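You operate a simulated robot arm through the tools that you are given. There is no shell and no other tool.

The job below is to be done with a simulated robot arm. You get a single attempt, and the scene is never put back.

TASK
Load the small steel coil on the red reel and secure it.
Fine: brake on HOLD before you wind the hub to TIGHT; swing both reel arms over the coil.

It is judged by the outcome, as a careful person would: the job done as asked, and still so three seconds after it is handed in. It fails if anything else is knocked over, pushed out of place, dropped, spilled or broken.

THE ROBOT
A 7-joint arm with a two-finger parallel gripper, fixed in place. Base frame: the origin is at the foot of the arm, x ahead of it, y to its left, z up. Units: mm, rad, N and s.
Its first joint turns from -2.304 to 2.304 rad. Payload 3.91 kg.
The TCP is the grasp point between the finger pads, 30 mm short of the fingertips. In the tool frame z runs along the fingers and y along their closing line. Largest opening 110 mm; finger width 20, thickness 10; the body of the gripper, 48 by 112 mm, starts 55 mm behind the TCP.
Orientation is told as [roll, pitch, yaw] about the base's x, y, z axes, in that order, counted from this pose: with the fingers straight down and closing along the base's y, the tool's x points along the base's -x, its y along +y and its z along -z.

THE INTERFACE
- The arm moves only by the tool nudge_tool. Its argument "deltas" is a list of rows, each a list of 7 numbers: the turn, a rotation vector about the tool's x, y, z in units of 6 degrees (1.0 is 6 degrees), then the shift along the tool's x, y, z in units of 30 mm (1.0 is 30 mm), then the gripper command, from -1 (shut) to 1 (fully open), values between in proportion. In form: [[wx, wy, wz, tx, ty, tz, jaw], ...]. A call has 1 to 20 rows; each row shifts and turns the commanded pose from where the row before left it, along the tool's axes as they then stand. A call with a number of a shift or a turn outside -1 to 1 is refused whole. Each row takes 0.2 s and may step no farther than 50 mm and 0.15 rad from the row before; otherwise, or with a gripper value out of range, the whole call is refused. Where a pose cannot be reached the arm comes as near as it can. A force on the tool above 40 N (or 10 N above the force at the start of the call, whichever is more), or a blocked arm, ends the call early, and 0.2 s more pass. Each finger travels about 108 mm/s and halts on what it meets, pressing with about 42 N; the grip force reading is that of the motor and also rises with nothing between the fingers. The clock runs only during rows and for 0.2 s after the last one: add rows that do not move to give the fingers time. The reply holds the time, the measured pose of the TCP, the force on the tool along the base axes, the opening and the grip force, in the units named above and with some noise, with the torque about the TCP (base axes, N m) and any sound that the robot's microphone picked up.
- Cameras (640 x 400 px; columns grow to the right, rows downward): "scene" is fixed at [401, -499.6, 1682.2]; the picture's right is [0.95, -0.33, 0.00], its down [-0.18, -0.53, -0.83] and it looks along [0.27, 0.79, -0.56] (base axes); focal length 338 px, centre (320, 200). "wrist" rides on the gripper at [72, 17, -103] in the tool frame; the picture's right is [-0.23, 0.97, 0.00], its down [-0.76, -0.18, -0.62] and it looks along [-0.61, -0.14, 0.78] (tool axes); focal length 222 px, centre (320, 200).
- get_image(camera): a new picture of that camera. No time passes.
- pixel_to_xyz(camera, pixels): for up to 12 pixels [column, row] of the newest picture of that camera ("zoom" is the newest enlarged one), the place [x, y, z] in the base frame of the surface seen there, good to about 2 mm. No time passes.
- close_up(camera, box): a new picture of the part [left, top, right, bottom] of that camera's present view, enlarged. No time passes.
- hand_in(): hands the job in; it is judged then, once.

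Unless the task says otherwise, let go and move clear before handing in.

The tools are called after "Emit:" as name(argument=value, ...) on one line, values as JSON. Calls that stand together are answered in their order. nudge_tool: Moves the arm, as the interface text tells. Its arguments: {"type":"object","properties":{"deltas":{"type":"array","items":{"type":"array","items":{"type":"number"}}}},"required":["deltas"]} The other tools are called the same way: get_image (camera) takes a picture; pixel_to_xyz (camera, pixels) gives the place of the surface under pixels of a picture; close_up (camera, box) takes an enlarged picture of a part of a camera's view; hand_in () hands the job in.

At the start:

```text
time_s: 0.0
eef_pos: [246.2, 578.2, 1257.0]
ee_rot: [0.0, 0.0, 0.0]
force: [-0.1, -0.4, 0.1]
moment: [-0.01, 0.04, -0.01]
width: 110.0
grasp_force: 0.0
```

scene: 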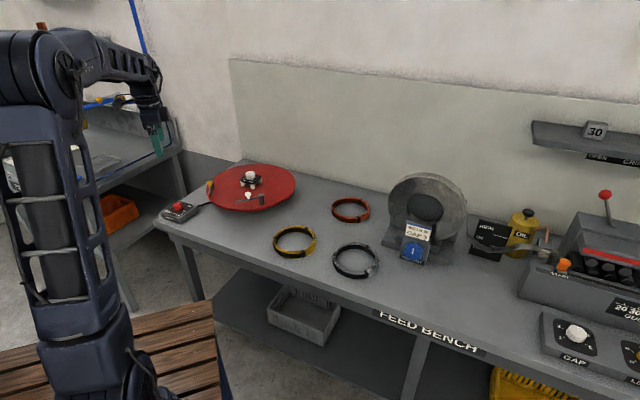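
wrist: 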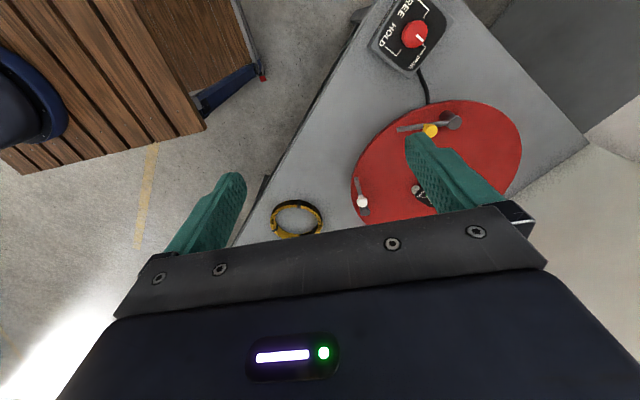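

The scene shows a red reel near (250,185), three coils at (295,240), (350,210) and (355,260), and a brake box at (180,210). I'll look closer at each before moving.

Emit:
close_up(camera="scene", box=[150, 150, 310, 250])

Emit:
close_up(camera="scene", box=[260, 180, 420, 280])

Emit:
close_up(camera="wrist", box=[340, 0, 540, 125])

Emit:
close_up(camera="wrist", box=[340, 90, 540, 215])

Emit:
close_up(camera="scene", box=[380, 160, 640, 330])

```text
4.00 times, centred on (230, 200) of scene
```

zoom: 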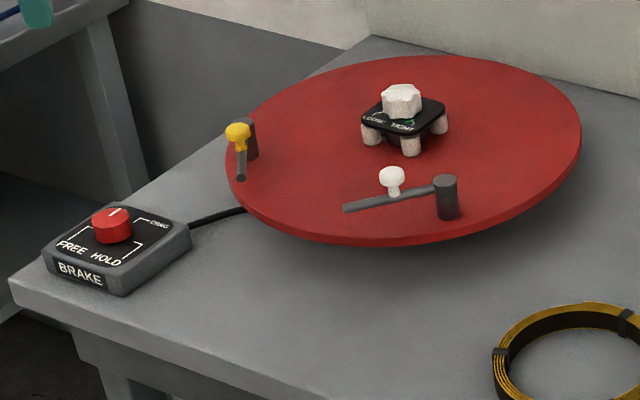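

```text
4.00 times, centred on (340, 230) of scene
```

zoom: 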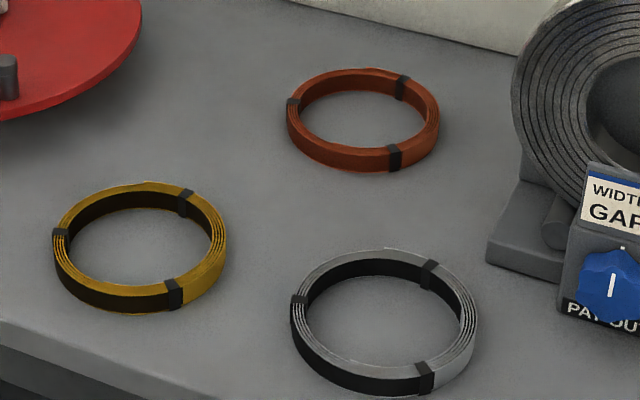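

```text
3.20 times, centred on (440, 62) of wrist
```

zoom: 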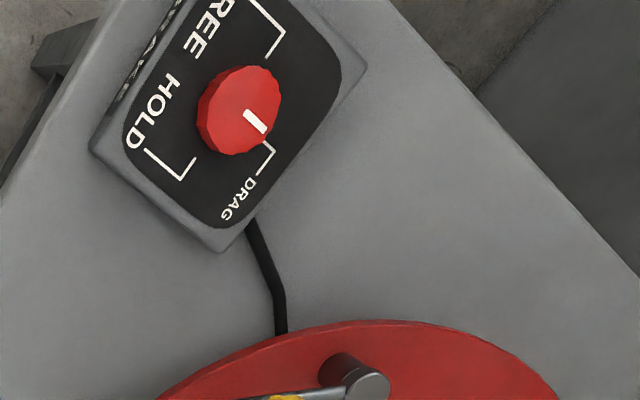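

```text
3.20 times, centred on (440, 152) of wrist
```

zoom: 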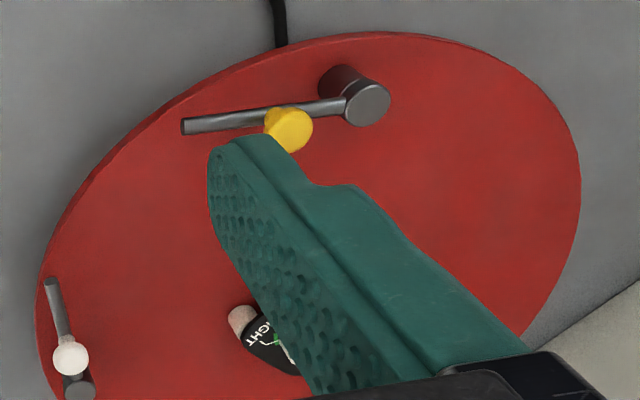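

```text
2.35 times, centred on (510, 245) of scene
```

zoom: 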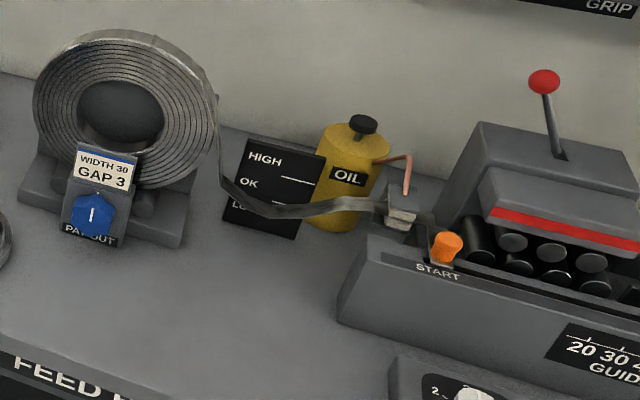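

The silver coil at scene (355,260) is the steel one. The hub at (250,178) has a white knob marked LOOSE/TIGHT, and the brake dial currently points near DRAG. Next I'll measure places.

Emit:
close_up(camera="scene", box=[320, 235, 392, 280])

Emit:
pixel_to_xyz(camera="scene", pixels=[[250, 173], [250, 180], [242, 181], [253, 187], [261, 180], [248, 194], [261, 196], [237, 202], [209, 183], [211, 193], [212, 181], [261, 204]])

Emit:
pixel_to_xyz(camera="scene", pixels=[[178, 205], [178, 209], [165, 213], [190, 205], [180, 220], [240, 206], [295, 185], [250, 164], [208, 193], [230, 190], [355, 262], [300, 215]])

```text
8.89 times, centred on (356, 258) of scene
```

zoom: 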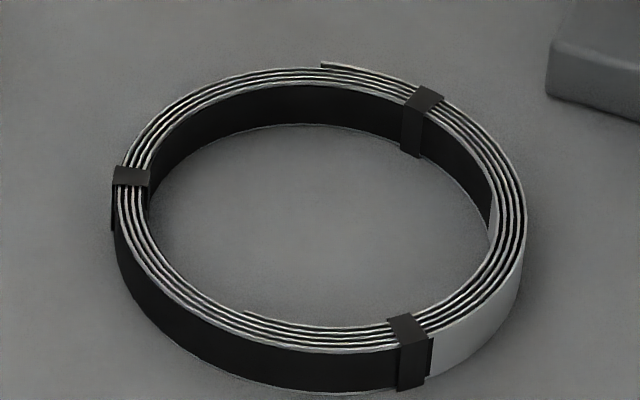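

```text
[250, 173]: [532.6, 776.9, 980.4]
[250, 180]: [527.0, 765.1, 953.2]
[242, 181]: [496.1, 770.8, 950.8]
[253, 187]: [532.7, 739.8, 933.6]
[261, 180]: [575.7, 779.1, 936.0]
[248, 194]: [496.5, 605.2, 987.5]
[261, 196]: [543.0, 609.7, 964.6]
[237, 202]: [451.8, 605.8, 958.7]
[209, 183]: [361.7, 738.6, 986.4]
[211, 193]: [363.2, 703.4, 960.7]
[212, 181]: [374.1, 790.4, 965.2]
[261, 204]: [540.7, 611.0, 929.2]
```

```text
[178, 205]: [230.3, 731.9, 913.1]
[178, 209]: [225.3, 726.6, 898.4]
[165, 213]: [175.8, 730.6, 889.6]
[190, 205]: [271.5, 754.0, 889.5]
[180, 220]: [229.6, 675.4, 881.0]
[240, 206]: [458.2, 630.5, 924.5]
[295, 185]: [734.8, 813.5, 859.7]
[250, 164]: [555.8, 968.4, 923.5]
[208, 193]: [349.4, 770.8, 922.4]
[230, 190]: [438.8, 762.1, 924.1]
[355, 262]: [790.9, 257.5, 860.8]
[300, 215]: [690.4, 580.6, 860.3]
```

Emit:
pixel_to_xyz(camera="zoom", pixels=[[318, 68], [310, 345], [120, 200], [522, 215], [300, 84], [320, 328], [150, 195], [490, 200], [410, 325], [425, 95], [130, 175], [310, 385]])

Emit:
close_up(camera="scene", box=[225, 160, 281, 195])

```text
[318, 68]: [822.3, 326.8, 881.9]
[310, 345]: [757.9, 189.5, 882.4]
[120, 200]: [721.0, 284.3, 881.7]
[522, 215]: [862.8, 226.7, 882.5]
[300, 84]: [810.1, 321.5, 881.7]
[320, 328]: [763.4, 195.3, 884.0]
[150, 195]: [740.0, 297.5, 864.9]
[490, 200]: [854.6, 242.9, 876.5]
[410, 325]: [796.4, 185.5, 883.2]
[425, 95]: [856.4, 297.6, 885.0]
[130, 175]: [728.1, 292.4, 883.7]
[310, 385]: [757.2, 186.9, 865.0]
```

```text
11.43 times, centred on (253, 178) of scene
```

zoom: 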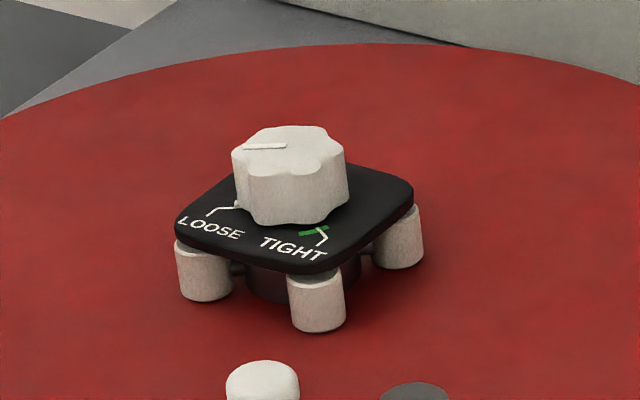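

Emit:
pixel_to_xyz(camera="zoom", pixels=[[180, 270], [205, 275], [318, 305], [340, 300], [420, 240], [400, 240], [290, 135], [245, 148], [284, 146], [222, 210], [325, 236], [180, 230]])

Emit:
pixel_to_xyz(camera="zoom", pixels=[[317, 265], [412, 192], [290, 170], [340, 160], [250, 205], [240, 203], [318, 228], [315, 150], [275, 160], [205, 298], [318, 330], [403, 267]])

Emit:
pixel_to_xyz(camera="scene", pixels=[[400, 245], [415, 262], [390, 240], [427, 240], [296, 228], [282, 235], [295, 257], [333, 210], [350, 224], [418, 215], [402, 262], [430, 262]])

```text
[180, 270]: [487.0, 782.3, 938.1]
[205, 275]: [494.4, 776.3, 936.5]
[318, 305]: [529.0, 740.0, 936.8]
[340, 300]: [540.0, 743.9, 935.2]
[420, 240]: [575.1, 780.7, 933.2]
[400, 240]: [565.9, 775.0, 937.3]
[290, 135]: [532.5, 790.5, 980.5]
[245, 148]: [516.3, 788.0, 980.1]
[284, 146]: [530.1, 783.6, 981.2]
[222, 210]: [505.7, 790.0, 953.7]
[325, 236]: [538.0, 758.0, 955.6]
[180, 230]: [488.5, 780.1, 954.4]
```

```text
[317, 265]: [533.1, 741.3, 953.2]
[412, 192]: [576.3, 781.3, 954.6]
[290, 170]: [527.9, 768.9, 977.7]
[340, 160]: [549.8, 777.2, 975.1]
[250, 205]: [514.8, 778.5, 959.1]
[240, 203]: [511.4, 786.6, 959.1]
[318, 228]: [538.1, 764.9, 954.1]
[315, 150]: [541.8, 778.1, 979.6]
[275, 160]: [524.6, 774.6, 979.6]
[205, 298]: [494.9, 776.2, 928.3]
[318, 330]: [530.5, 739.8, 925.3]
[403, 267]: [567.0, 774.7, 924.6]
```

```text
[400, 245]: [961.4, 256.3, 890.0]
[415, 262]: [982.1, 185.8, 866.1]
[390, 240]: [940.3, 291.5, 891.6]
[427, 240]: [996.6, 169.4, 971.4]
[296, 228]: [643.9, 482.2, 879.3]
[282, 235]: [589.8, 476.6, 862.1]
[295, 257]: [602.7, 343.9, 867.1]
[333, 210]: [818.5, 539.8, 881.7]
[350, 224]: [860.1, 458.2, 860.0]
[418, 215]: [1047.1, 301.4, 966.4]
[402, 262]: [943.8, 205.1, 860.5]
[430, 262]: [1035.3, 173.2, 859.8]
```

The steel coil is centred at about (791,257) with an outer radius of 76, wall about 9 and top z 882. The hub is near (534,782) with small posts, so it has plenty of clearance. First I'll move above the brake dial to read it.

Emit:
nudge_tool(deltas=[[0, 0, 0, 0.06, 0.85, 0.98, 0.2], [0, 0, 0, 0.06, 0.85, 0.98, 0.2], [0, 0, 0, 0.06, 0.85, 0.98, 0.2], [0, 0, 0, 0.06, 0.85, 0.98, 0.2], [0, 0, 0, 0.06, 0.85, 0.98, 0.2], [0, 0, 0, 0.06, 0.85, 0.98, 0.2]])

Emit:
get_image(camera="wrist")

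Emit:
get_image(camera="scene")

```text
time_s: 1.4
eef_pos: [238.3, 728.0, 1077.4]
ee_rot: [0.003, 0.001, 0.001]
force: [-0.4, -0.2, 0.5]
moment: [0.01, -0.03, 0.01]
width: 66.2
grasp_force: 0.0
```

```text
taken
```

wrist: 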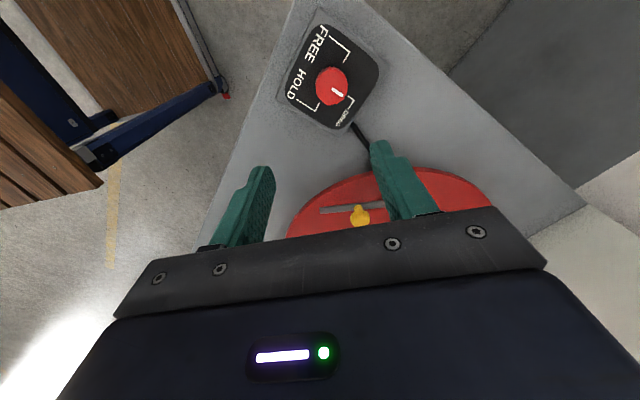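

```text
taken
```

scene: 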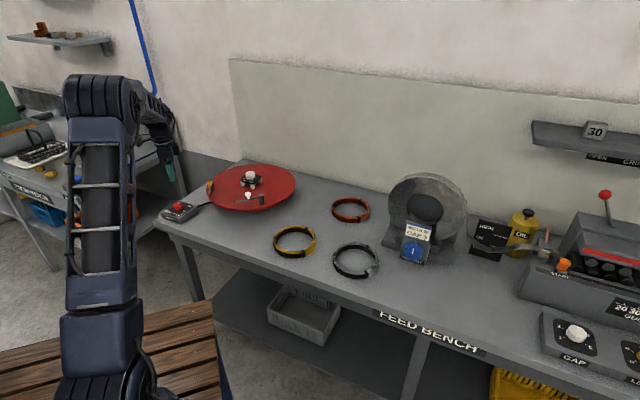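

The brake dial is clear in the wrist picture at (333,87). I'll enlarge it and measure the pointer and labels.

Emit:
close_up(camera="wrist", box=[270, 0, 398, 140])

Emit:
pixel_to_xyz(camera="wrist", pixels=[[333, 82], [338, 91], [332, 70], [346, 86], [318, 86], [332, 102], [318, 106], [302, 104], [353, 99], [346, 60], [330, 92], [340, 112]])

```text
2.86 times, centred on (334, 70) of wrist
```

zoom: 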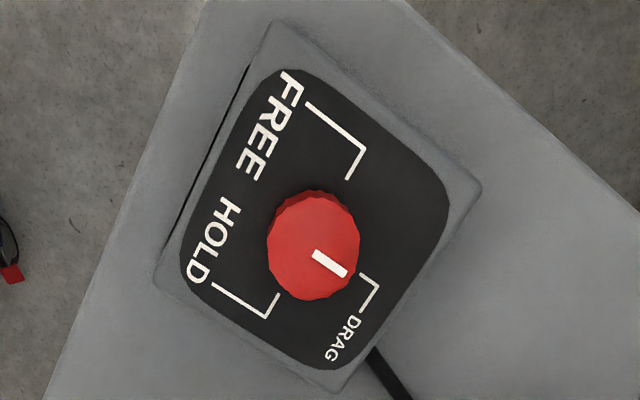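

```text
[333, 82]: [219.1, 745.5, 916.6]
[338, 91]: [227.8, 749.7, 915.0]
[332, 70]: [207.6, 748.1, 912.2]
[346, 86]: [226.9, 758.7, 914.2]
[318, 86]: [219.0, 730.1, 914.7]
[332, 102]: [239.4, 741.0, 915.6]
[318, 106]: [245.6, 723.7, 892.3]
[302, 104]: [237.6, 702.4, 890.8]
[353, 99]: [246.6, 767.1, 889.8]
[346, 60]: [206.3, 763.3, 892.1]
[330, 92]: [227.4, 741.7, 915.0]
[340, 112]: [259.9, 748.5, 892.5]
```

Emit:
pixel_to_xyz(camera="zoom", pixels=[[316, 254], [345, 272], [270, 245], [357, 245], [313, 298], [313, 204], [278, 295], [266, 317], [362, 276], [376, 285], [348, 178], [360, 150]])

Emit:
pixel_to_xyz(camera="zoom", pixels=[[214, 285], [305, 105], [364, 310], [160, 285], [335, 390], [480, 190], [275, 25], [313, 248]])

```text
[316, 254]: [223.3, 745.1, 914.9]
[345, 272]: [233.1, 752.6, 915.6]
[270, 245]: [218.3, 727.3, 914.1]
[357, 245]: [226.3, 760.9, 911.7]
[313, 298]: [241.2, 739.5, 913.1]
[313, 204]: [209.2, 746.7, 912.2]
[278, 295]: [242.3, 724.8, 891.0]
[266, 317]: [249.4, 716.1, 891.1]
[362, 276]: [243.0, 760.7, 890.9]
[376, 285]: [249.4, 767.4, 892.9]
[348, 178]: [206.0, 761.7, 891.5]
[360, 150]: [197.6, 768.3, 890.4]
```

```text
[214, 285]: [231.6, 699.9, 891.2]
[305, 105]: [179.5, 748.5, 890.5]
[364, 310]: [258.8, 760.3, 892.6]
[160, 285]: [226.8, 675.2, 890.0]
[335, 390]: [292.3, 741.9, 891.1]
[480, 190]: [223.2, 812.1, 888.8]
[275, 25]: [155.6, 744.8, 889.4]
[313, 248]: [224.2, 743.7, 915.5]
```

The knob centre is at (224,743.5), its top at z 915. The pointer sits at 45° (DRAG) and HOLD is at -46°, so it needs a 90° clockwise turn. I'll align above it with yaw +45°.

Emit:
nudge_tool(deltas=[[0, 0, 0, 0.477, 0.517, 0, 0.2], [0, 0, -1, 0, 0, 0.49, 0.2], [0, 0, -1, 0, 0, 0.49, 0.2], [0, 0, -1, 0, 0, 0.49, 0.2], [0, 0, -1, 0, 0, 0.49, 0.2], [0, 0, -1, 0, 0, 0.49, 0.2], [0, 0, -1, 0, 0, 0.49, 0.2], [0, 0, -1, 0, 0, 0.49, 0.2], [0, 0, -0.5, 0, 0, 0.49, 0.2], [0, 0, 0, 0, 0, 0, 0.2]])

Emit:
get_image(camera="wrist")

```text
time_s: 3.6
eef_pos: [221.7, 747.1, 962.8]
ee_rot: [-0.001, 0.0, 0.787]
force: [0.2, -0.1, 0.9]
moment: [-0.02, 0.02, 0.03]
width: 65.8
grasp_force: 0.1
```

```text
taken
```

wrist: 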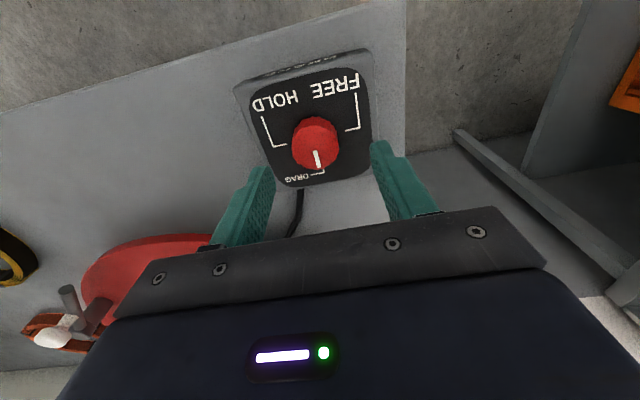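

Emit:
pixel_to_xyz(camera="wrist", pixels=[[315, 137], [294, 138], [338, 138], [315, 118], [315, 158]])

Emit:
nudge_tool(deltas=[[0, 0, 0, 0, 0, 0, 0.1]])

```text
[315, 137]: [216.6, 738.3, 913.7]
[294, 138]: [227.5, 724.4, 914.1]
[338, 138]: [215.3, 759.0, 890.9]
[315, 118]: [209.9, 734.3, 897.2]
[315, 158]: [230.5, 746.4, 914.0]
```

```text
time_s: 4.0
eef_pos: [222.0, 747.6, 964.3]
ee_rot: [0.0, 0.001, 0.784]
force: [0.1, 0.5, 0.3]
moment: [-0.01, -0.01, 0.01]
width: 60.6
grasp_force: 0.1
```

The TCP is about 4 mm off the knob centre along the closing line, so I'll correct that, lower to z 927, and close on the knob.

Emit:
nudge_tool(deltas=[[0, 0, 0, 0.047, -0.13, 0.4, 0.1], [0, 0, 0, 0, 0, 0.4, 0.1], [0, 0, 0, 0, 0, 0.4, 0.1], [0, 0, 0, 0, 0, 0, 0.1]])

Emit:
get_image(camera="wrist")

```text
time_s: 5.0
eef_pos: [224.7, 744.0, 927.6]
ee_rot: [0.001, 0.0, 0.783]
force: [-0.5, 0.4, -0.1]
moment: [0.0, -0.02, 0.01]
width: 60.4
grasp_force: 0.0
```

```text
taken
```

wrist: 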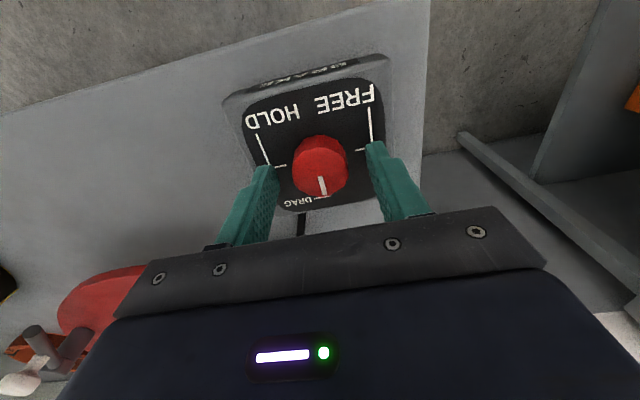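

The fingers straddle the knob at (320,165) evenly, so I'll close on it.

Emit:
nudge_tool(deltas=[[0, 0, 0, 0, 0, 0, -1], [0, 0, 0, 0, 0, 0, -1], [0, 0, 0, 0, 0, 0, -1]])

Emit:
close_up(camera="wrist", box=[220, 60, 420, 220])

```text
time_s: 5.8
eef_pos: [222.9, 744.6, 927.8]
ee_rot: [0.0, 0.001, 0.786]
force: [0.9, -1.9, -1.5]
moment: [0.25, 0.22, 0.0]
width: 35.6
grasp_force: 45.1
```

```text
2.50 times, centred on (320, 140) of wrist
```

zoom: 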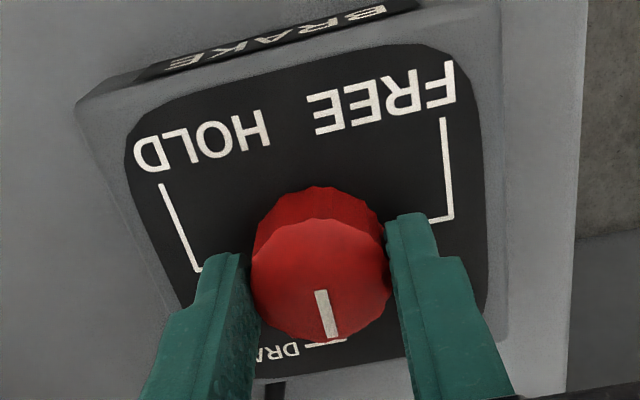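

The knob is gripped (35.6 mm). I'll turn it clockwise, five rows first to feel it.

Emit:
nudge_tool(deltas=[[0, 0, 1, 0, 0, 0, -1], [0, 0, 1, 0, 0, 0, -1], [0, 0, 1, 0, 0, 0, -1], [0, 0, 1, 0, 0, 0, -1], [0, 0, 1, 0, 0, 0, -1]])

Emit:
close_up(camera="wrist", box=[220, 60, 420, 220])

```text
time_s: 7.0
eef_pos: [223.9, 745.0, 928.7]
ee_rot: [0.001, -0.001, 0.26]
force: [8.7, -3.1, 7.8]
moment: [-0.71, -0.21, 0.0]
width: 35.8
grasp_force: 45.1
```

```text
2.50 times, centred on (320, 140) of wrist
```

zoom: 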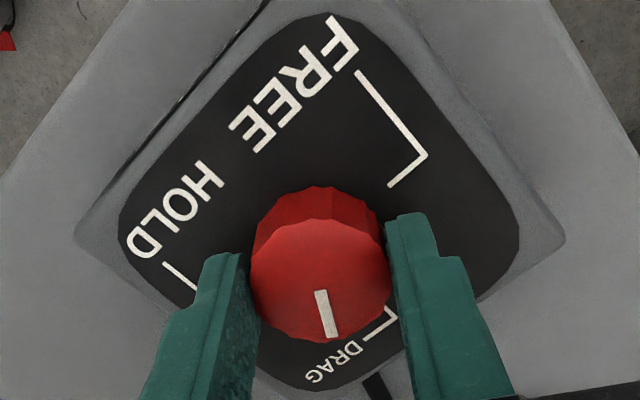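

The knob follows the fingers, so I'll continue the remaining 60°.

Emit:
nudge_tool(deltas=[[0, 0, 1, 0, 0, 0, -1], [0, 0, 1, 0, 0, 0, -1], [0, 0, 1, 0, 0, 0, -1], [0, 0, 1, 0, 0, 0, -1], [0, 0, 1, 0, 0, 0, -1], [0, 0, 1, 0, 0, 0, -1], [0, 0, 1, 0, 0, 0, -1], [0, 0, 1, 0, 0, 0, -1], [0, 0, 1, 0, 0, 0, -1], [0, 0, 1, 0, 0, 0, -1], [0, 0, 0, 0, 0, 0, -1]])

Emit:
close_up(camera="wrist", box=[220, 60, 420, 220])

```text
time_s: 9.4
eef_pos: [225.8, 744.5, 927.7]
ee_rot: [-0.001, 0.001, -0.786]
force: [18.7, 16.7, 23.3]
moment: [0.23, -0.22, 0.06]
width: 35.9
grasp_force: 44.0
```

```text
2.50 times, centred on (320, 140) of wrist
```

zoom: 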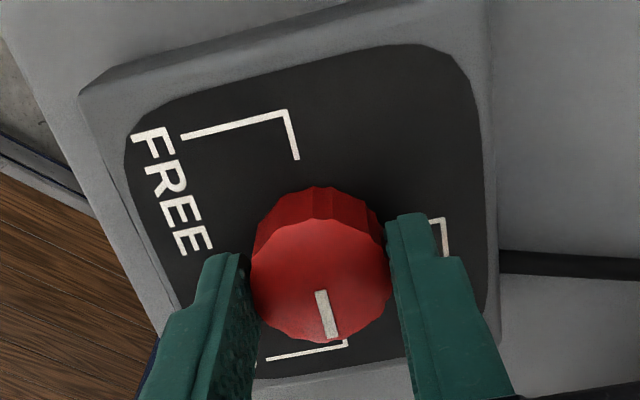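

The pointer now lines up with the HOLD tick. I'll release, rise straight up, and check.

Emit:
nudge_tool(deltas=[[0, 0, 0, 0, 0, 0, 0.1], [0, 0, 0, 0, 0, 0, 0.1], [0, 0, 0, 0, 0, -1, 0.1], [0, 0, 0, 0, 0, -1, 0.1], [0, 0, 0, 0, 0, -1, 0.1], [0, 0, 0, 0, 0, -1, 0.1], [0, 0, 0, 0, 0, -1, 0.1]])

Emit:
get_image(camera="wrist")

Emit:
close_up(camera="scene", box=[150, 150, 310, 250])

```text
time_s: 11.0
eef_pos: [224.4, 743.5, 1078.4]
ee_rot: [-0.001, -0.001, -0.784]
force: [0.6, 0.1, 0.1]
moment: [-0.04, 0.02, 0.03]
width: 60.4
grasp_force: 0.1
```

```text
taken
```

wrist: 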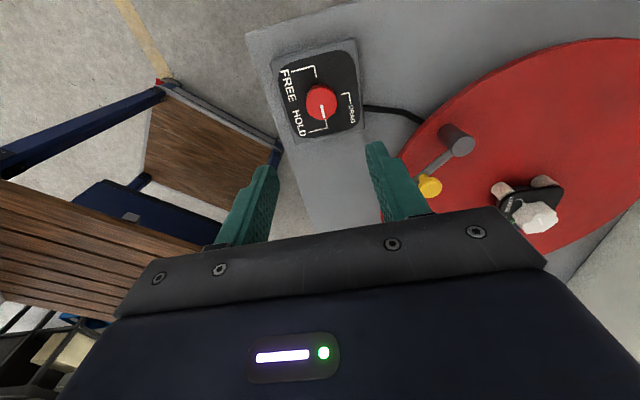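

```text
4.00 times, centred on (230, 200) of scene
```

zoom: 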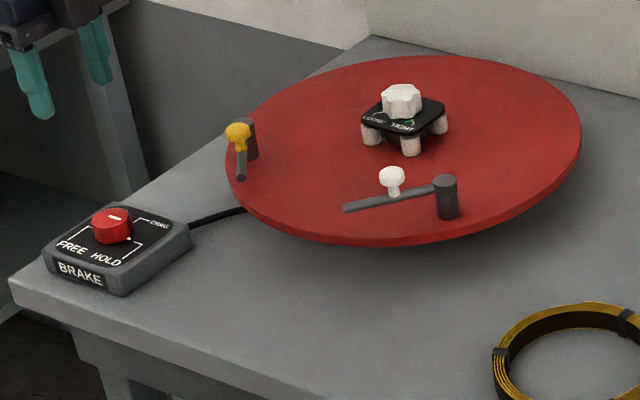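

Emit:
close_up(camera="wrist", box=[260, 40, 380, 150])

Emit:
close_up(camera="scene", box=[158, 195, 206, 225])

Emit:
close_up(camera="wrist", box=[380, 30, 640, 260])

```text
3.64 times, centred on (320, 95) of wrist
```

zoom: 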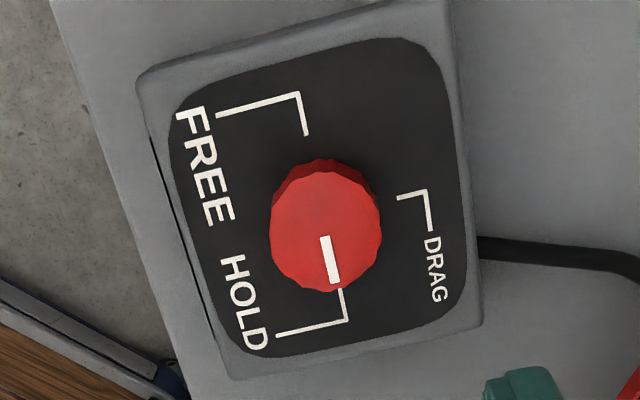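

```text
13.33 times, centred on (182, 210) of scene
```

zoom: 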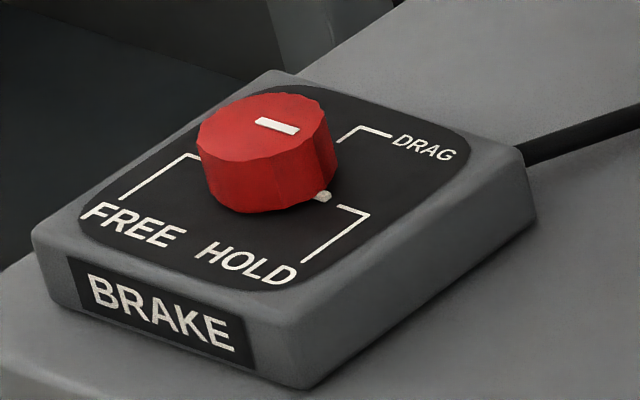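

```text
1.74 times, centred on (510, 145) of wrist
```

zoom: 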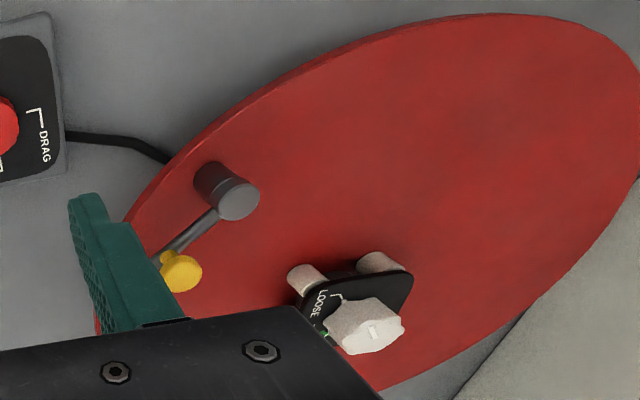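

The pointer and the nub both line up with the HOLD tick, so the brake is on HOLD. Now I'll turn back to yaw 0 and look at the hub from above.

Emit:
nudge_tool(deltas=[[0, 0, -1, 0, 0, -0.2, 0.1], [0, 0, -1, 0, 0, -0.2, 0.1], [0, 0, -1, 0, 0, -0.2, 0.1], [0, 0, -1, 0, 0, -0.2, 0.1], [0, 0, -1, 0, 0, -0.2, 0.1], [0, 0, -1, 0, 0, -0.2, 0.1], [0, 0, -1, 0, 0, -0.2, 0.1], [0, 0, -0.5, 0, 0, 0, 0.1], [0, 0, 0, -0.98, 0.31, 0, 0.1], [0, 0, 0, -0.98, 0.31, 0, 0.1], [0, 0, 0, -0.98, 0.31, 0, 0.1], [0, 0, 0, -0.98, 0.31, 0, 0.1], [0, 0, 0, -0.98, 0.31, 0, 0.1], [0, 0, 0, -0.98, 0.31, 0, 0.1], [0, 0, 0, 0, 0, 0, 0.1]])

Emit:
get_image(camera="wrist")

```text
time_s: 14.2
eef_pos: [399.1, 799.1, 1121.4]
ee_rot: [0.0, 0.001, -0.001]
force: [0.6, -0.2, 0.5]
moment: [0.02, -0.01, -0.01]
width: 60.5
grasp_force: 0.0
```

```text
taken
```

wrist: 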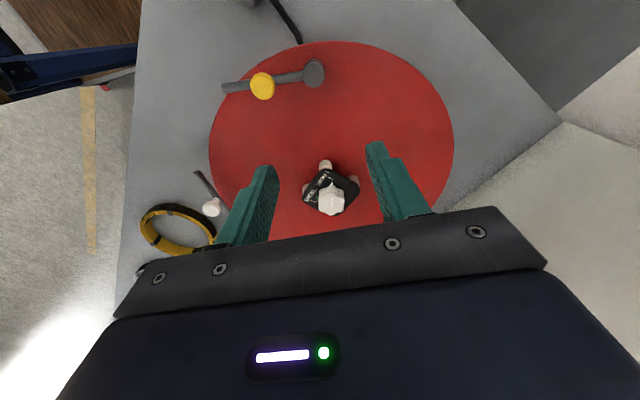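

Emit:
close_up(camera="wrist", box=[280, 145, 380, 225])

Emit:
pixel_to_xyz(camera="wrist", pixels=[[314, 66], [262, 82], [225, 86], [340, 43], [452, 145], [211, 130], [300, 72], [245, 84], [313, 60], [314, 72], [270, 220], [428, 95]])

```text
5.00 times, centred on (330, 185) of wrist
```

zoom: 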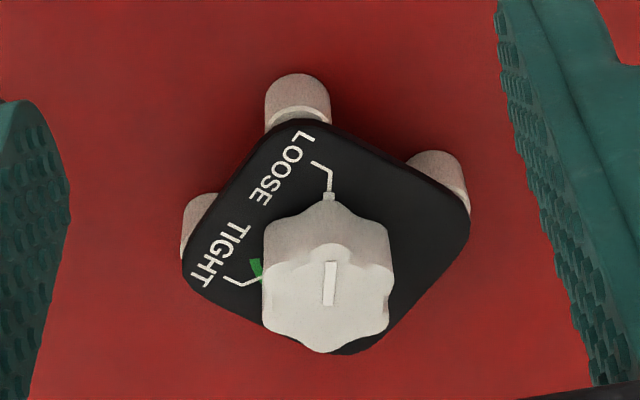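

```text
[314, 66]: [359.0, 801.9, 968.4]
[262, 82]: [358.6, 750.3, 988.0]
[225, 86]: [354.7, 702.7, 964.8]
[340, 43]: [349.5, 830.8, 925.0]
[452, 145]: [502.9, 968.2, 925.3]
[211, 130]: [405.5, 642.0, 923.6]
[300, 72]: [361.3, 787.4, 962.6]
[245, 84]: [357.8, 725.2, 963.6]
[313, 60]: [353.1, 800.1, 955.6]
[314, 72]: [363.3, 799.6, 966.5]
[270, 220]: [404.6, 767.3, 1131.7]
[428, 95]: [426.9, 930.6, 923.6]
```

Emit:
pixel_to_xyz(camera="zoom", pixels=[[298, 85], [190, 215], [448, 165], [331, 262], [328, 303], [328, 350], [266, 285], [392, 290], [328, 245], [330, 196], [262, 275], [255, 262]])

Emit:
pixel_to_xyz(camera="zoom", pixels=[[300, 125], [188, 255], [468, 215], [338, 352], [298, 110], [325, 165], [230, 280], [315, 162], [328, 175], [240, 285], [445, 190], [205, 200]])

Emit:
pixel_to_xyz(camera="wrist", pixels=[[211, 207], [197, 173], [221, 86], [324, 67], [304, 67], [314, 58], [315, 77], [330, 41], [226, 105], [453, 160], [435, 210], [222, 185]])

```text
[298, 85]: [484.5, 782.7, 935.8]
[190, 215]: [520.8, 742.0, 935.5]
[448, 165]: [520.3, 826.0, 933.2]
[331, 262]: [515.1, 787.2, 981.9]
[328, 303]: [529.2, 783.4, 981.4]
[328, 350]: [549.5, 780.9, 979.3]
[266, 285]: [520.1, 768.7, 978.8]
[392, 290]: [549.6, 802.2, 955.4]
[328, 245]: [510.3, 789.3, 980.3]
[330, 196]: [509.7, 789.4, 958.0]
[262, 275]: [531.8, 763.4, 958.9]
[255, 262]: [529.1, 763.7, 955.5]
```

```text
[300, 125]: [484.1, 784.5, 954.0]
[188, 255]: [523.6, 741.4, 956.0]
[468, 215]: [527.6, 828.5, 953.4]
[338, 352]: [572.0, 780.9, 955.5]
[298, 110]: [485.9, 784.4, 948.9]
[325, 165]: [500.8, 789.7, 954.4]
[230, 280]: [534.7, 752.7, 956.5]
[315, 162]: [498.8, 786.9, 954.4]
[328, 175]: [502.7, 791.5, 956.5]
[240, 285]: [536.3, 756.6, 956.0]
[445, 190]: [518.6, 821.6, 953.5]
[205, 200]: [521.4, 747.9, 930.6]
```

```text
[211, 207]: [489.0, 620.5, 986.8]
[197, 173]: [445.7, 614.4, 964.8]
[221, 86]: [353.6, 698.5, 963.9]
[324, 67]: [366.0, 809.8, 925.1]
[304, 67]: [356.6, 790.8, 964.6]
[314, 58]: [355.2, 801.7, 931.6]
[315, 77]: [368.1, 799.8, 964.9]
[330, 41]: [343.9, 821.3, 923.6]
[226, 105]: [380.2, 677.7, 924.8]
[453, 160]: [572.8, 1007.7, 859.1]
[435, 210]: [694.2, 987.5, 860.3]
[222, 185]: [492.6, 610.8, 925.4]
```

The hub centre is at (529,783.5), with LOOSE at about 165° and TIGHT at about 285°, so winding it is a counter-clockwise turn. The arm pivots are at about (359,801) and (543,612). Next I'll move over to view the steel coil.

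Emit:
nudge_tool(deltas=[[0, 0, 0, -0.483, -0.961, 0.113, 0.1], [0, 0, 0, -0.483, -0.961, 0.113, 0.1], [0, 0, 0, -0.483, -0.961, 0.113, 0.1], [0, 0, 0, -0.483, -0.961, 0.113, 0.1], [0, 0, 0, -0.483, -0.961, 0.113, 0.1], [0, 0, 0, -0.483, -0.961, 0.113, 0.1], [0, 0, 0, -0.483, -0.961, 0.113, 0.1], [0, 0, 0, -0.483, -0.961, 0.113, 0.1], [0, 0, 0, -0.483, -0.961, 0.113, 0.1], [0, 0, 0, -0.483, -0.961, 0.113, 0.1], [0, 0, 0, -0.483, -0.961, 0.113, 0.1], [0, 0, 0, -0.483, -0.961, 0.113, 0.1], [0, 0, 0, -0.483, -0.961, 0.113, 0.1], [0, 0, 0, -0.483, -0.961, 0.113, 0.1], [0, 0, 0, -0.483, -0.961, 0.113, 0.1], [0, 0, 0, -0.483, -0.961, 0.113, 0.1], [0, 0, 0, -0.483, -0.961, 0.113, 0.1], [0, 0, 0, -0.483, -0.961, 0.113, 0.1], [0, 0, 0, 0, 0, 0, 0.1]])

Emit:
get_image(camera="wrist")

Emit:
get_image(camera="scene")

```text
time_s: 18.2
eef_pos: [661.6, 281.9, 1059.6]
ee_rot: [-0.002, 0.0, 0.0]
force: [-0.2, 0.7, 0.0]
moment: [0.0, 0.04, -0.01]
width: 60.4
grasp_force: 0.0
```

```text
taken
```

wrist: 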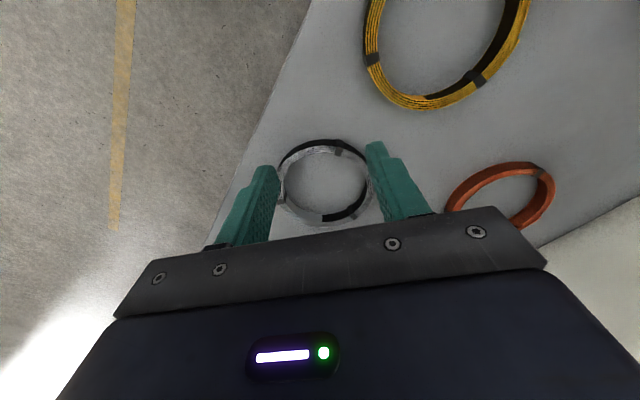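

```text
taken
```

scene: 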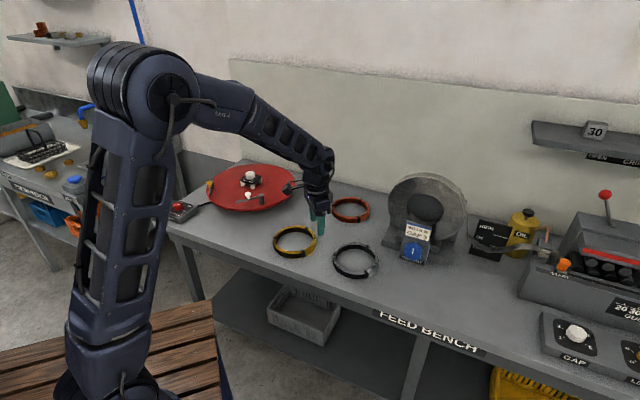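

Emit:
close_up(camera="wrist", box=[265, 125, 385, 240])

Emit:
close_up(camera="scene", box=[325, 235, 389, 285])

```text
3.48 times, centred on (325, 182) of wrist
```

zoom: 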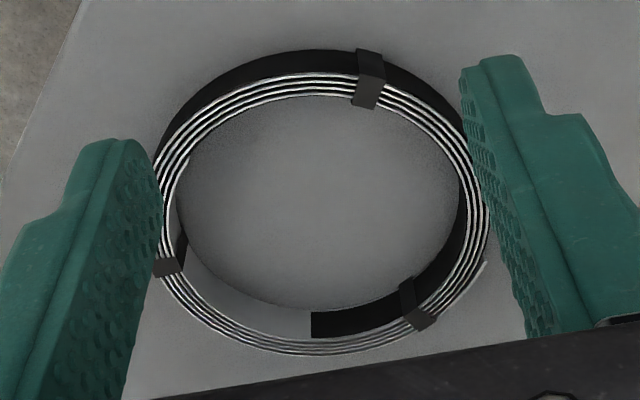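

```text
8.00 times, centred on (357, 260) of scene
```

zoom: 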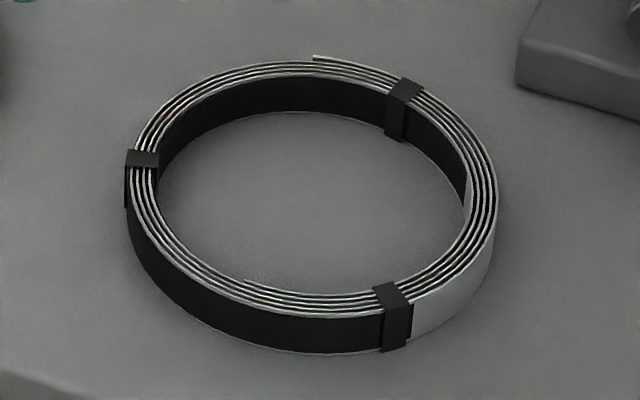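

Emit:
close_up(camera="wrist", box=[265, 125, 385, 240])

Emit:
pixel_to_xyz(camera="zoom", pixels=[[330, 74], [300, 78], [300, 353], [160, 190], [486, 220], [330, 97], [300, 340], [178, 210], [460, 180], [255, 90], [228, 104], [366, 95]])

```text
3.48 times, centred on (325, 182) of wrist
```

zoom: 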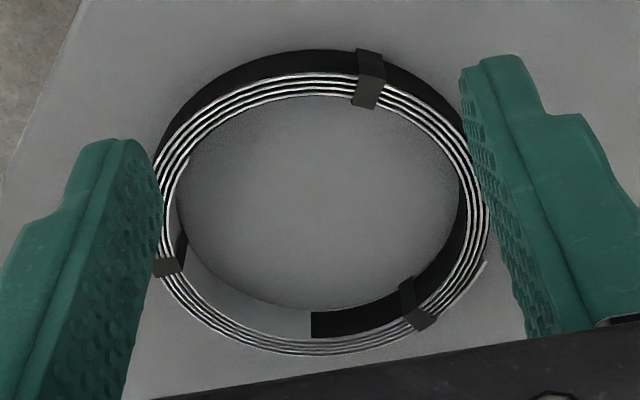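

```text
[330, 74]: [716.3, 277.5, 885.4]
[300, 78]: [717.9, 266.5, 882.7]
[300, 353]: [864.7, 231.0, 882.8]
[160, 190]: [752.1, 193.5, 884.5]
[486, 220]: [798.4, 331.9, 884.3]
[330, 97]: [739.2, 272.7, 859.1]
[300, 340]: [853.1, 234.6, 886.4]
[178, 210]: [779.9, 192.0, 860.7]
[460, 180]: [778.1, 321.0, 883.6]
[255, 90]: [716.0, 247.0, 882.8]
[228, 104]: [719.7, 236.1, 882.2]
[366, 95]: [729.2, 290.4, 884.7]
```

The coil centre is confirmed at (790.5,257), top z 883. I'll grip the wall at the 215° side, between two clips. First I'll align above it at yaw -55°.

Emit:
nudge_tool(deltas=[[0, 0, 0, -0.786, -0.729, 0, -0.27], [0, 0, 0, -0.786, -0.729, 0, -0.27], [0, 0, 0, -0.786, -0.729, 0, -0.27], [0, 0, 1, 0, 0, 0.4, -0.27], [0, 0, 1, 0, 0, 0.4, -0.27], [0, 0, 1, 0, 0, 0.4, -0.27], [0, 0, 1, 0, 0, 0.4, -0.27], [0, 0, 1, 0, 0, 0.4, -0.27], [0, 0, 1, 0, 0, 0.4, -0.27], [0, 0, 1, 0, 0, 0.4, -0.27], [0, 0, 1, 0, 0, 0.4, -0.27], [0, 0, 1, 0, 0, 0.4, -0.27], [0, 0, 0.17, 0, 0, 0.4, -0.27], [0, 0, 0, 0, 0, 0, -0.27]])

Emit:
get_image(camera="wrist")

Emit:
close_up(camera="scene", box=[300, 190, 412, 290])

```text
time_s: 21.2
eef_pos: [733.7, 215.8, 937.3]
ee_rot: [0.0, 0.001, -0.959]
force: [0.7, -0.4, -0.1]
moment: [-0.01, -0.01, 0.02]
width: 40.1
grasp_force: 0.1
```

```text
taken
```

wrist: 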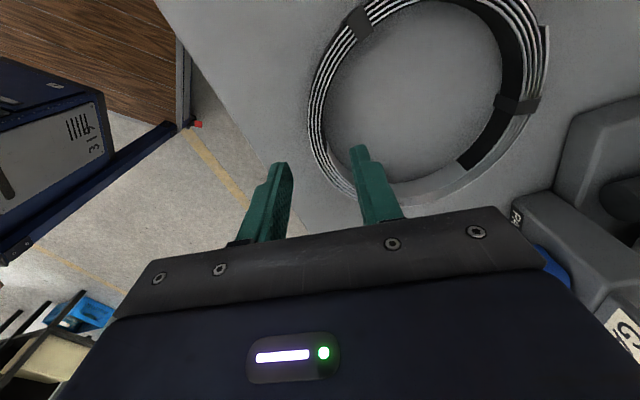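

```text
4.00 times, centred on (356, 240) of scene
```

zoom: 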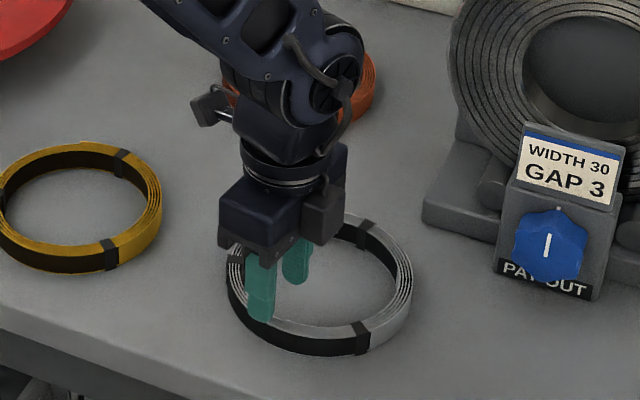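

The fingers straddle the near-left wall, so I'll descend to just above the bench.

Emit:
nudge_tool(deltas=[[0, 0, 0, 0, 0, 0.48, -0.27], [0, 0, 0, 0, 0, 0.48, -0.27], [0, 0, 0, 0, 0, 0.48, -0.27], [0, 0, 0, 0, 0, 0, -0.27]])

Emit:
get_image(camera="wrist")

Emit:
close_up(camera="scene", box=[325, 225, 400, 285])

```text
time_s: 22.2
eef_pos: [732.8, 216.5, 895.0]
ee_rot: [-0.001, 0.0, -0.958]
force: [0.2, 0.2, 0.7]
moment: [0.02, 0.0, 0.0]
width: 40.3
grasp_force: 0.0
```

```text
taken
```

wrist: 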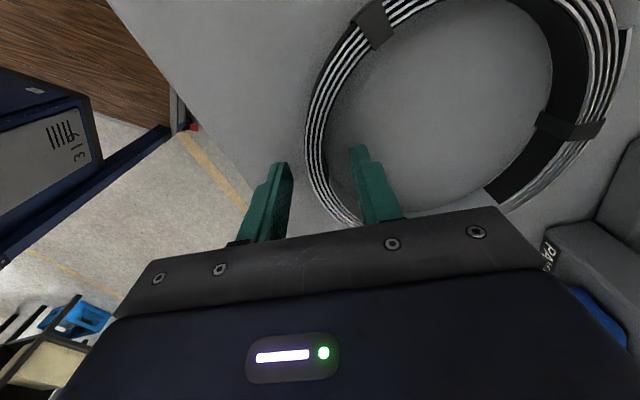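

```text
6.67 times, centred on (362, 255) of scene
```

zoom: 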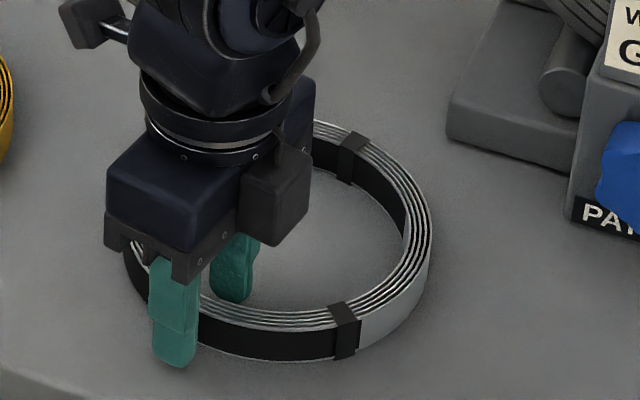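

The wall sits between the fingers. I'll drop 2.5 mm more and close.

Emit:
nudge_tool(deltas=[[0, 0, 0, 0, 0, 0.08, -0.27], [0, 0, 0, 0, 0, 0, -1], [0, 0, 0, 0, 0, 0, -1], [0, 0, 0, 0, 0, 0, -1], [0, 0, 0, 0, 0, 0, -1]])

Emit:
get_image(camera="wrist")

Emit:
close_up(camera="scene", box=[325, 225, 400, 285])

```text
time_s: 23.4
eef_pos: [733.8, 215.6, 892.7]
ee_rot: [0.001, 0.0, -0.96]
force: [0.9, 0.6, 0.6]
moment: [-0.05, -0.01, -0.12]
width: 12.3
grasp_force: 42.3
```

```text
taken
```

wrist: 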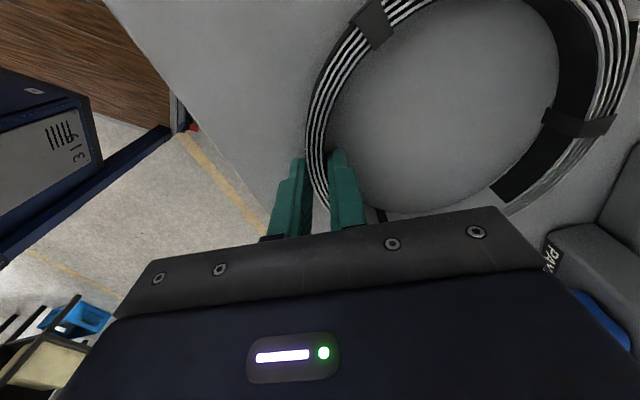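

```text
6.67 times, centred on (362, 255) of scene
```

zoom: 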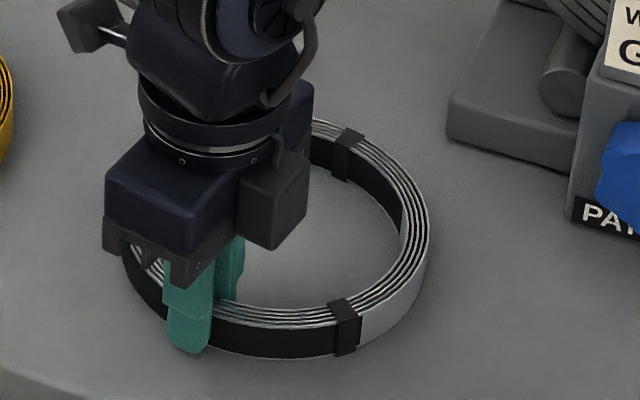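

The wall is gripped at 12.3 mm with 42 N. I'll lift slowly to see whether it holds.

Emit:
nudge_tool(deltas=[[0, 0, 0, 0, 0, -0.2, -1], [0, 0, 0, 0, 0, -0.2, -1], [0, 0, 0, 0, 0, -0.3, -1], [0, 0, 0, 0, 0, -0.3, -1], [0, 0, 0, 0, 0, 0, -1]])

Emit:
get_image(camera="wrist")

Emit:
close_up(camera="scene", box=[325, 225, 400, 285])

```text
time_s: 24.6
eef_pos: [733.2, 216.1, 923.3]
ee_rot: [0.0, 0.0, -0.961]
force: [-0.7, -1.1, -4.1]
moment: [-0.16, 0.23, 0.02]
width: 11.9
grasp_force: 42.2
```

```text
taken
```

wrist: 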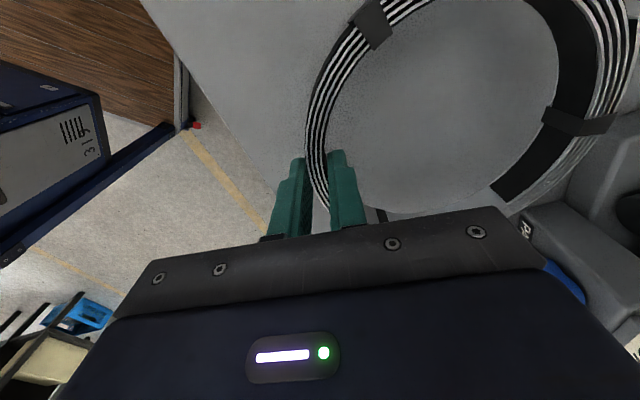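

```text
6.67 times, centred on (362, 255) of scene
```

zoom: 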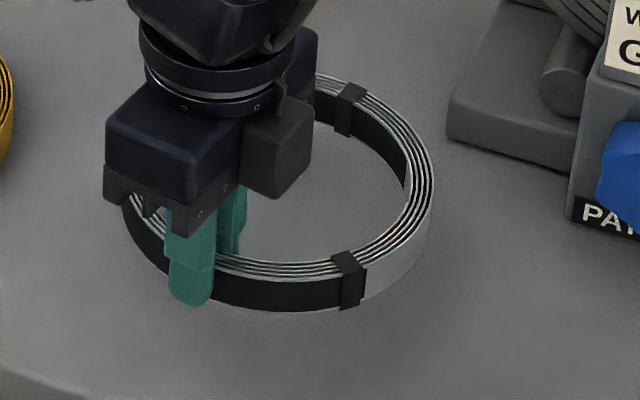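

The coil hangs level and the load reads about 4 N. I'll raise it well clear and carry it toward the hub at constant yaw.

Emit:
nudge_tool(deltas=[[0, 0, 0, 0, 0, -0.5, -1], [0, 0, 0, 0, 0, -0.8, -1], [0, 0, 0, 0, 0, -0.8, -1], [0, 0, 0, 0, 0, -0.8, -1], [0, 0, 0, 0, 0, -0.8, -1], [0, 0, 0, 0, 0, -0.8, -1], [0, 0, 0, 0, 0, -0.7, -1], [0, 0, 0, 0, 0, -0.35, -1], [0, 0, 0, 0, 0, 0, -1]])

Emit:
get_image(camera="wrist")

```text
time_s: 26.6
eef_pos: [731.9, 214.9, 1088.0]
ee_rot: [0.0, -0.001, -0.96]
force: [-0.4, -0.3, -2.8]
moment: [-0.14, 0.21, -0.01]
width: 12.2
grasp_force: 42.1
```

```text
taken
```

wrist: 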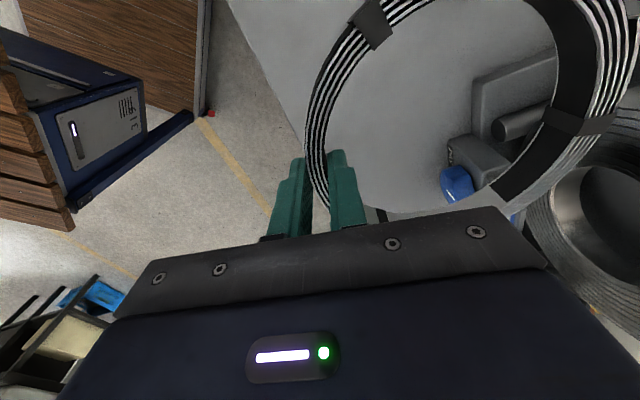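

Emit:
nudge_tool(deltas=[[0, 0, 0, 0.3, 0.045, 0, -1], [0, 0, 0, 0.6, 0.09, 0, -1], [0, 0, 0, 0.85, 0.13, 0, -1], [0, 0, 0, 0.85, 0.13, 0, -1], [0, 0, 0, 0.85, 0.13, 0, -1], [0, 0, 0, 0.85, 0.13, 0, -1], [0, 0, 0, 0.85, 0.13, 0, -1], [0, 0, 0, 0.85, 0.13, 0, -1], [0, 0, 0, 0.85, 0.13, 0, -1], [0, 0, 0, 0.85, 0.13, 0, -1], [0, 0, 0, 0.85, 0.13, 0, -1], [0, 0, 0, 0.85, 0.13, 0, -1], [0, 0, 0, 0.85, 0.13, 0, -1], [0, 0, 0, 0.85, 0.13, 0, -1], [0, 0, 0, 0.85, 0.13, 0, -1], [0, 0, 0, 0.85, 0.13, 0, -1], [0, 0, 0, 0.85, 0.13, 0, -1], [0, 0, 0, 0.85, 0.13, 0, -1], [0, 0, 0, 0.6, 0.09, 0, -1], [0, 0, 0, 0.3, 0.045, 0, -1]])

Emit:
get_image(camera="wrist")

Emit:
get_image(camera="scene")

```text
time_s: 30.8
eef_pos: [524.7, 635.9, 1089.8]
ee_rot: [0.0, 0.001, -0.961]
force: [-0.2, -0.7, -3.1]
moment: [-0.15, 0.21, -0.03]
width: 12.3
grasp_force: 41.8
```

```text
taken
```

wrist: 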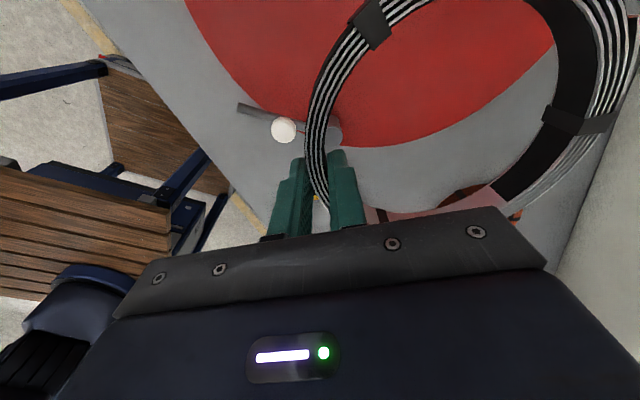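

```text
taken
```

scene: 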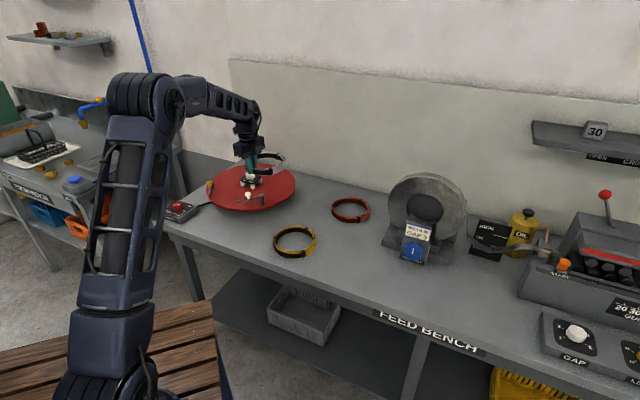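

The coil is still firmly held. I have 118 mm left along tool x to be over the hub.

Emit:
nudge_tool(deltas=[[0, 0, 0, 0.4, 0.06, 0, -1], [0, 0, 0, 0.75, 0.11, 0, -1], [0, 0, 0, 0.85, 0.12, 0, -1], [0, 0, 0, 0.85, 0.12, 0, -1], [0, 0, 0, 0.7, 0.1, 0, -1], [0, 0, 0, 0.4, 0.06, 0, -1], [0, 0, 0, 0, 0, 0, -1]])

Emit:
get_image(camera="wrist")

Emit:
close_up(camera="scene", box=[190, 110, 310, 220])

```text
time_s: 32.4
eef_pos: [471.6, 742.1, 1088.2]
ee_rot: [0.001, 0.0, -0.96]
force: [-0.4, -0.4, -3.7]
moment: [-0.16, 0.17, 0.0]
width: 11.8
grasp_force: 42.3
```

```text
taken
```

wrist: 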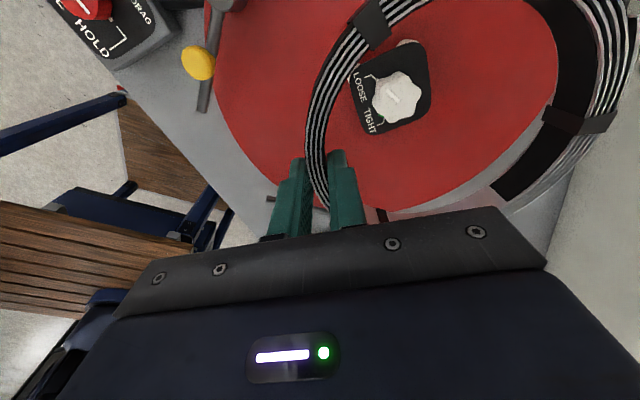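

```text
3.64 times, centred on (250, 165) of scene
```

zoom: 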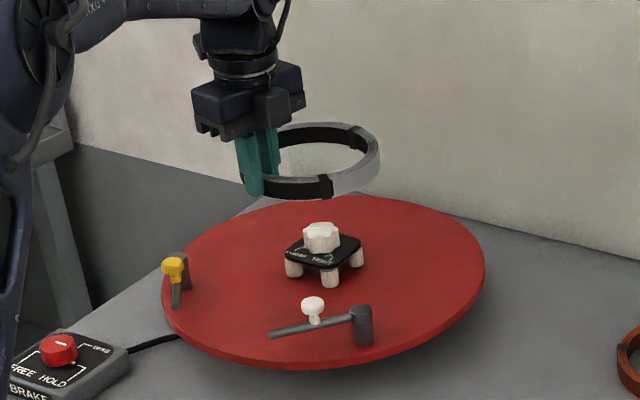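

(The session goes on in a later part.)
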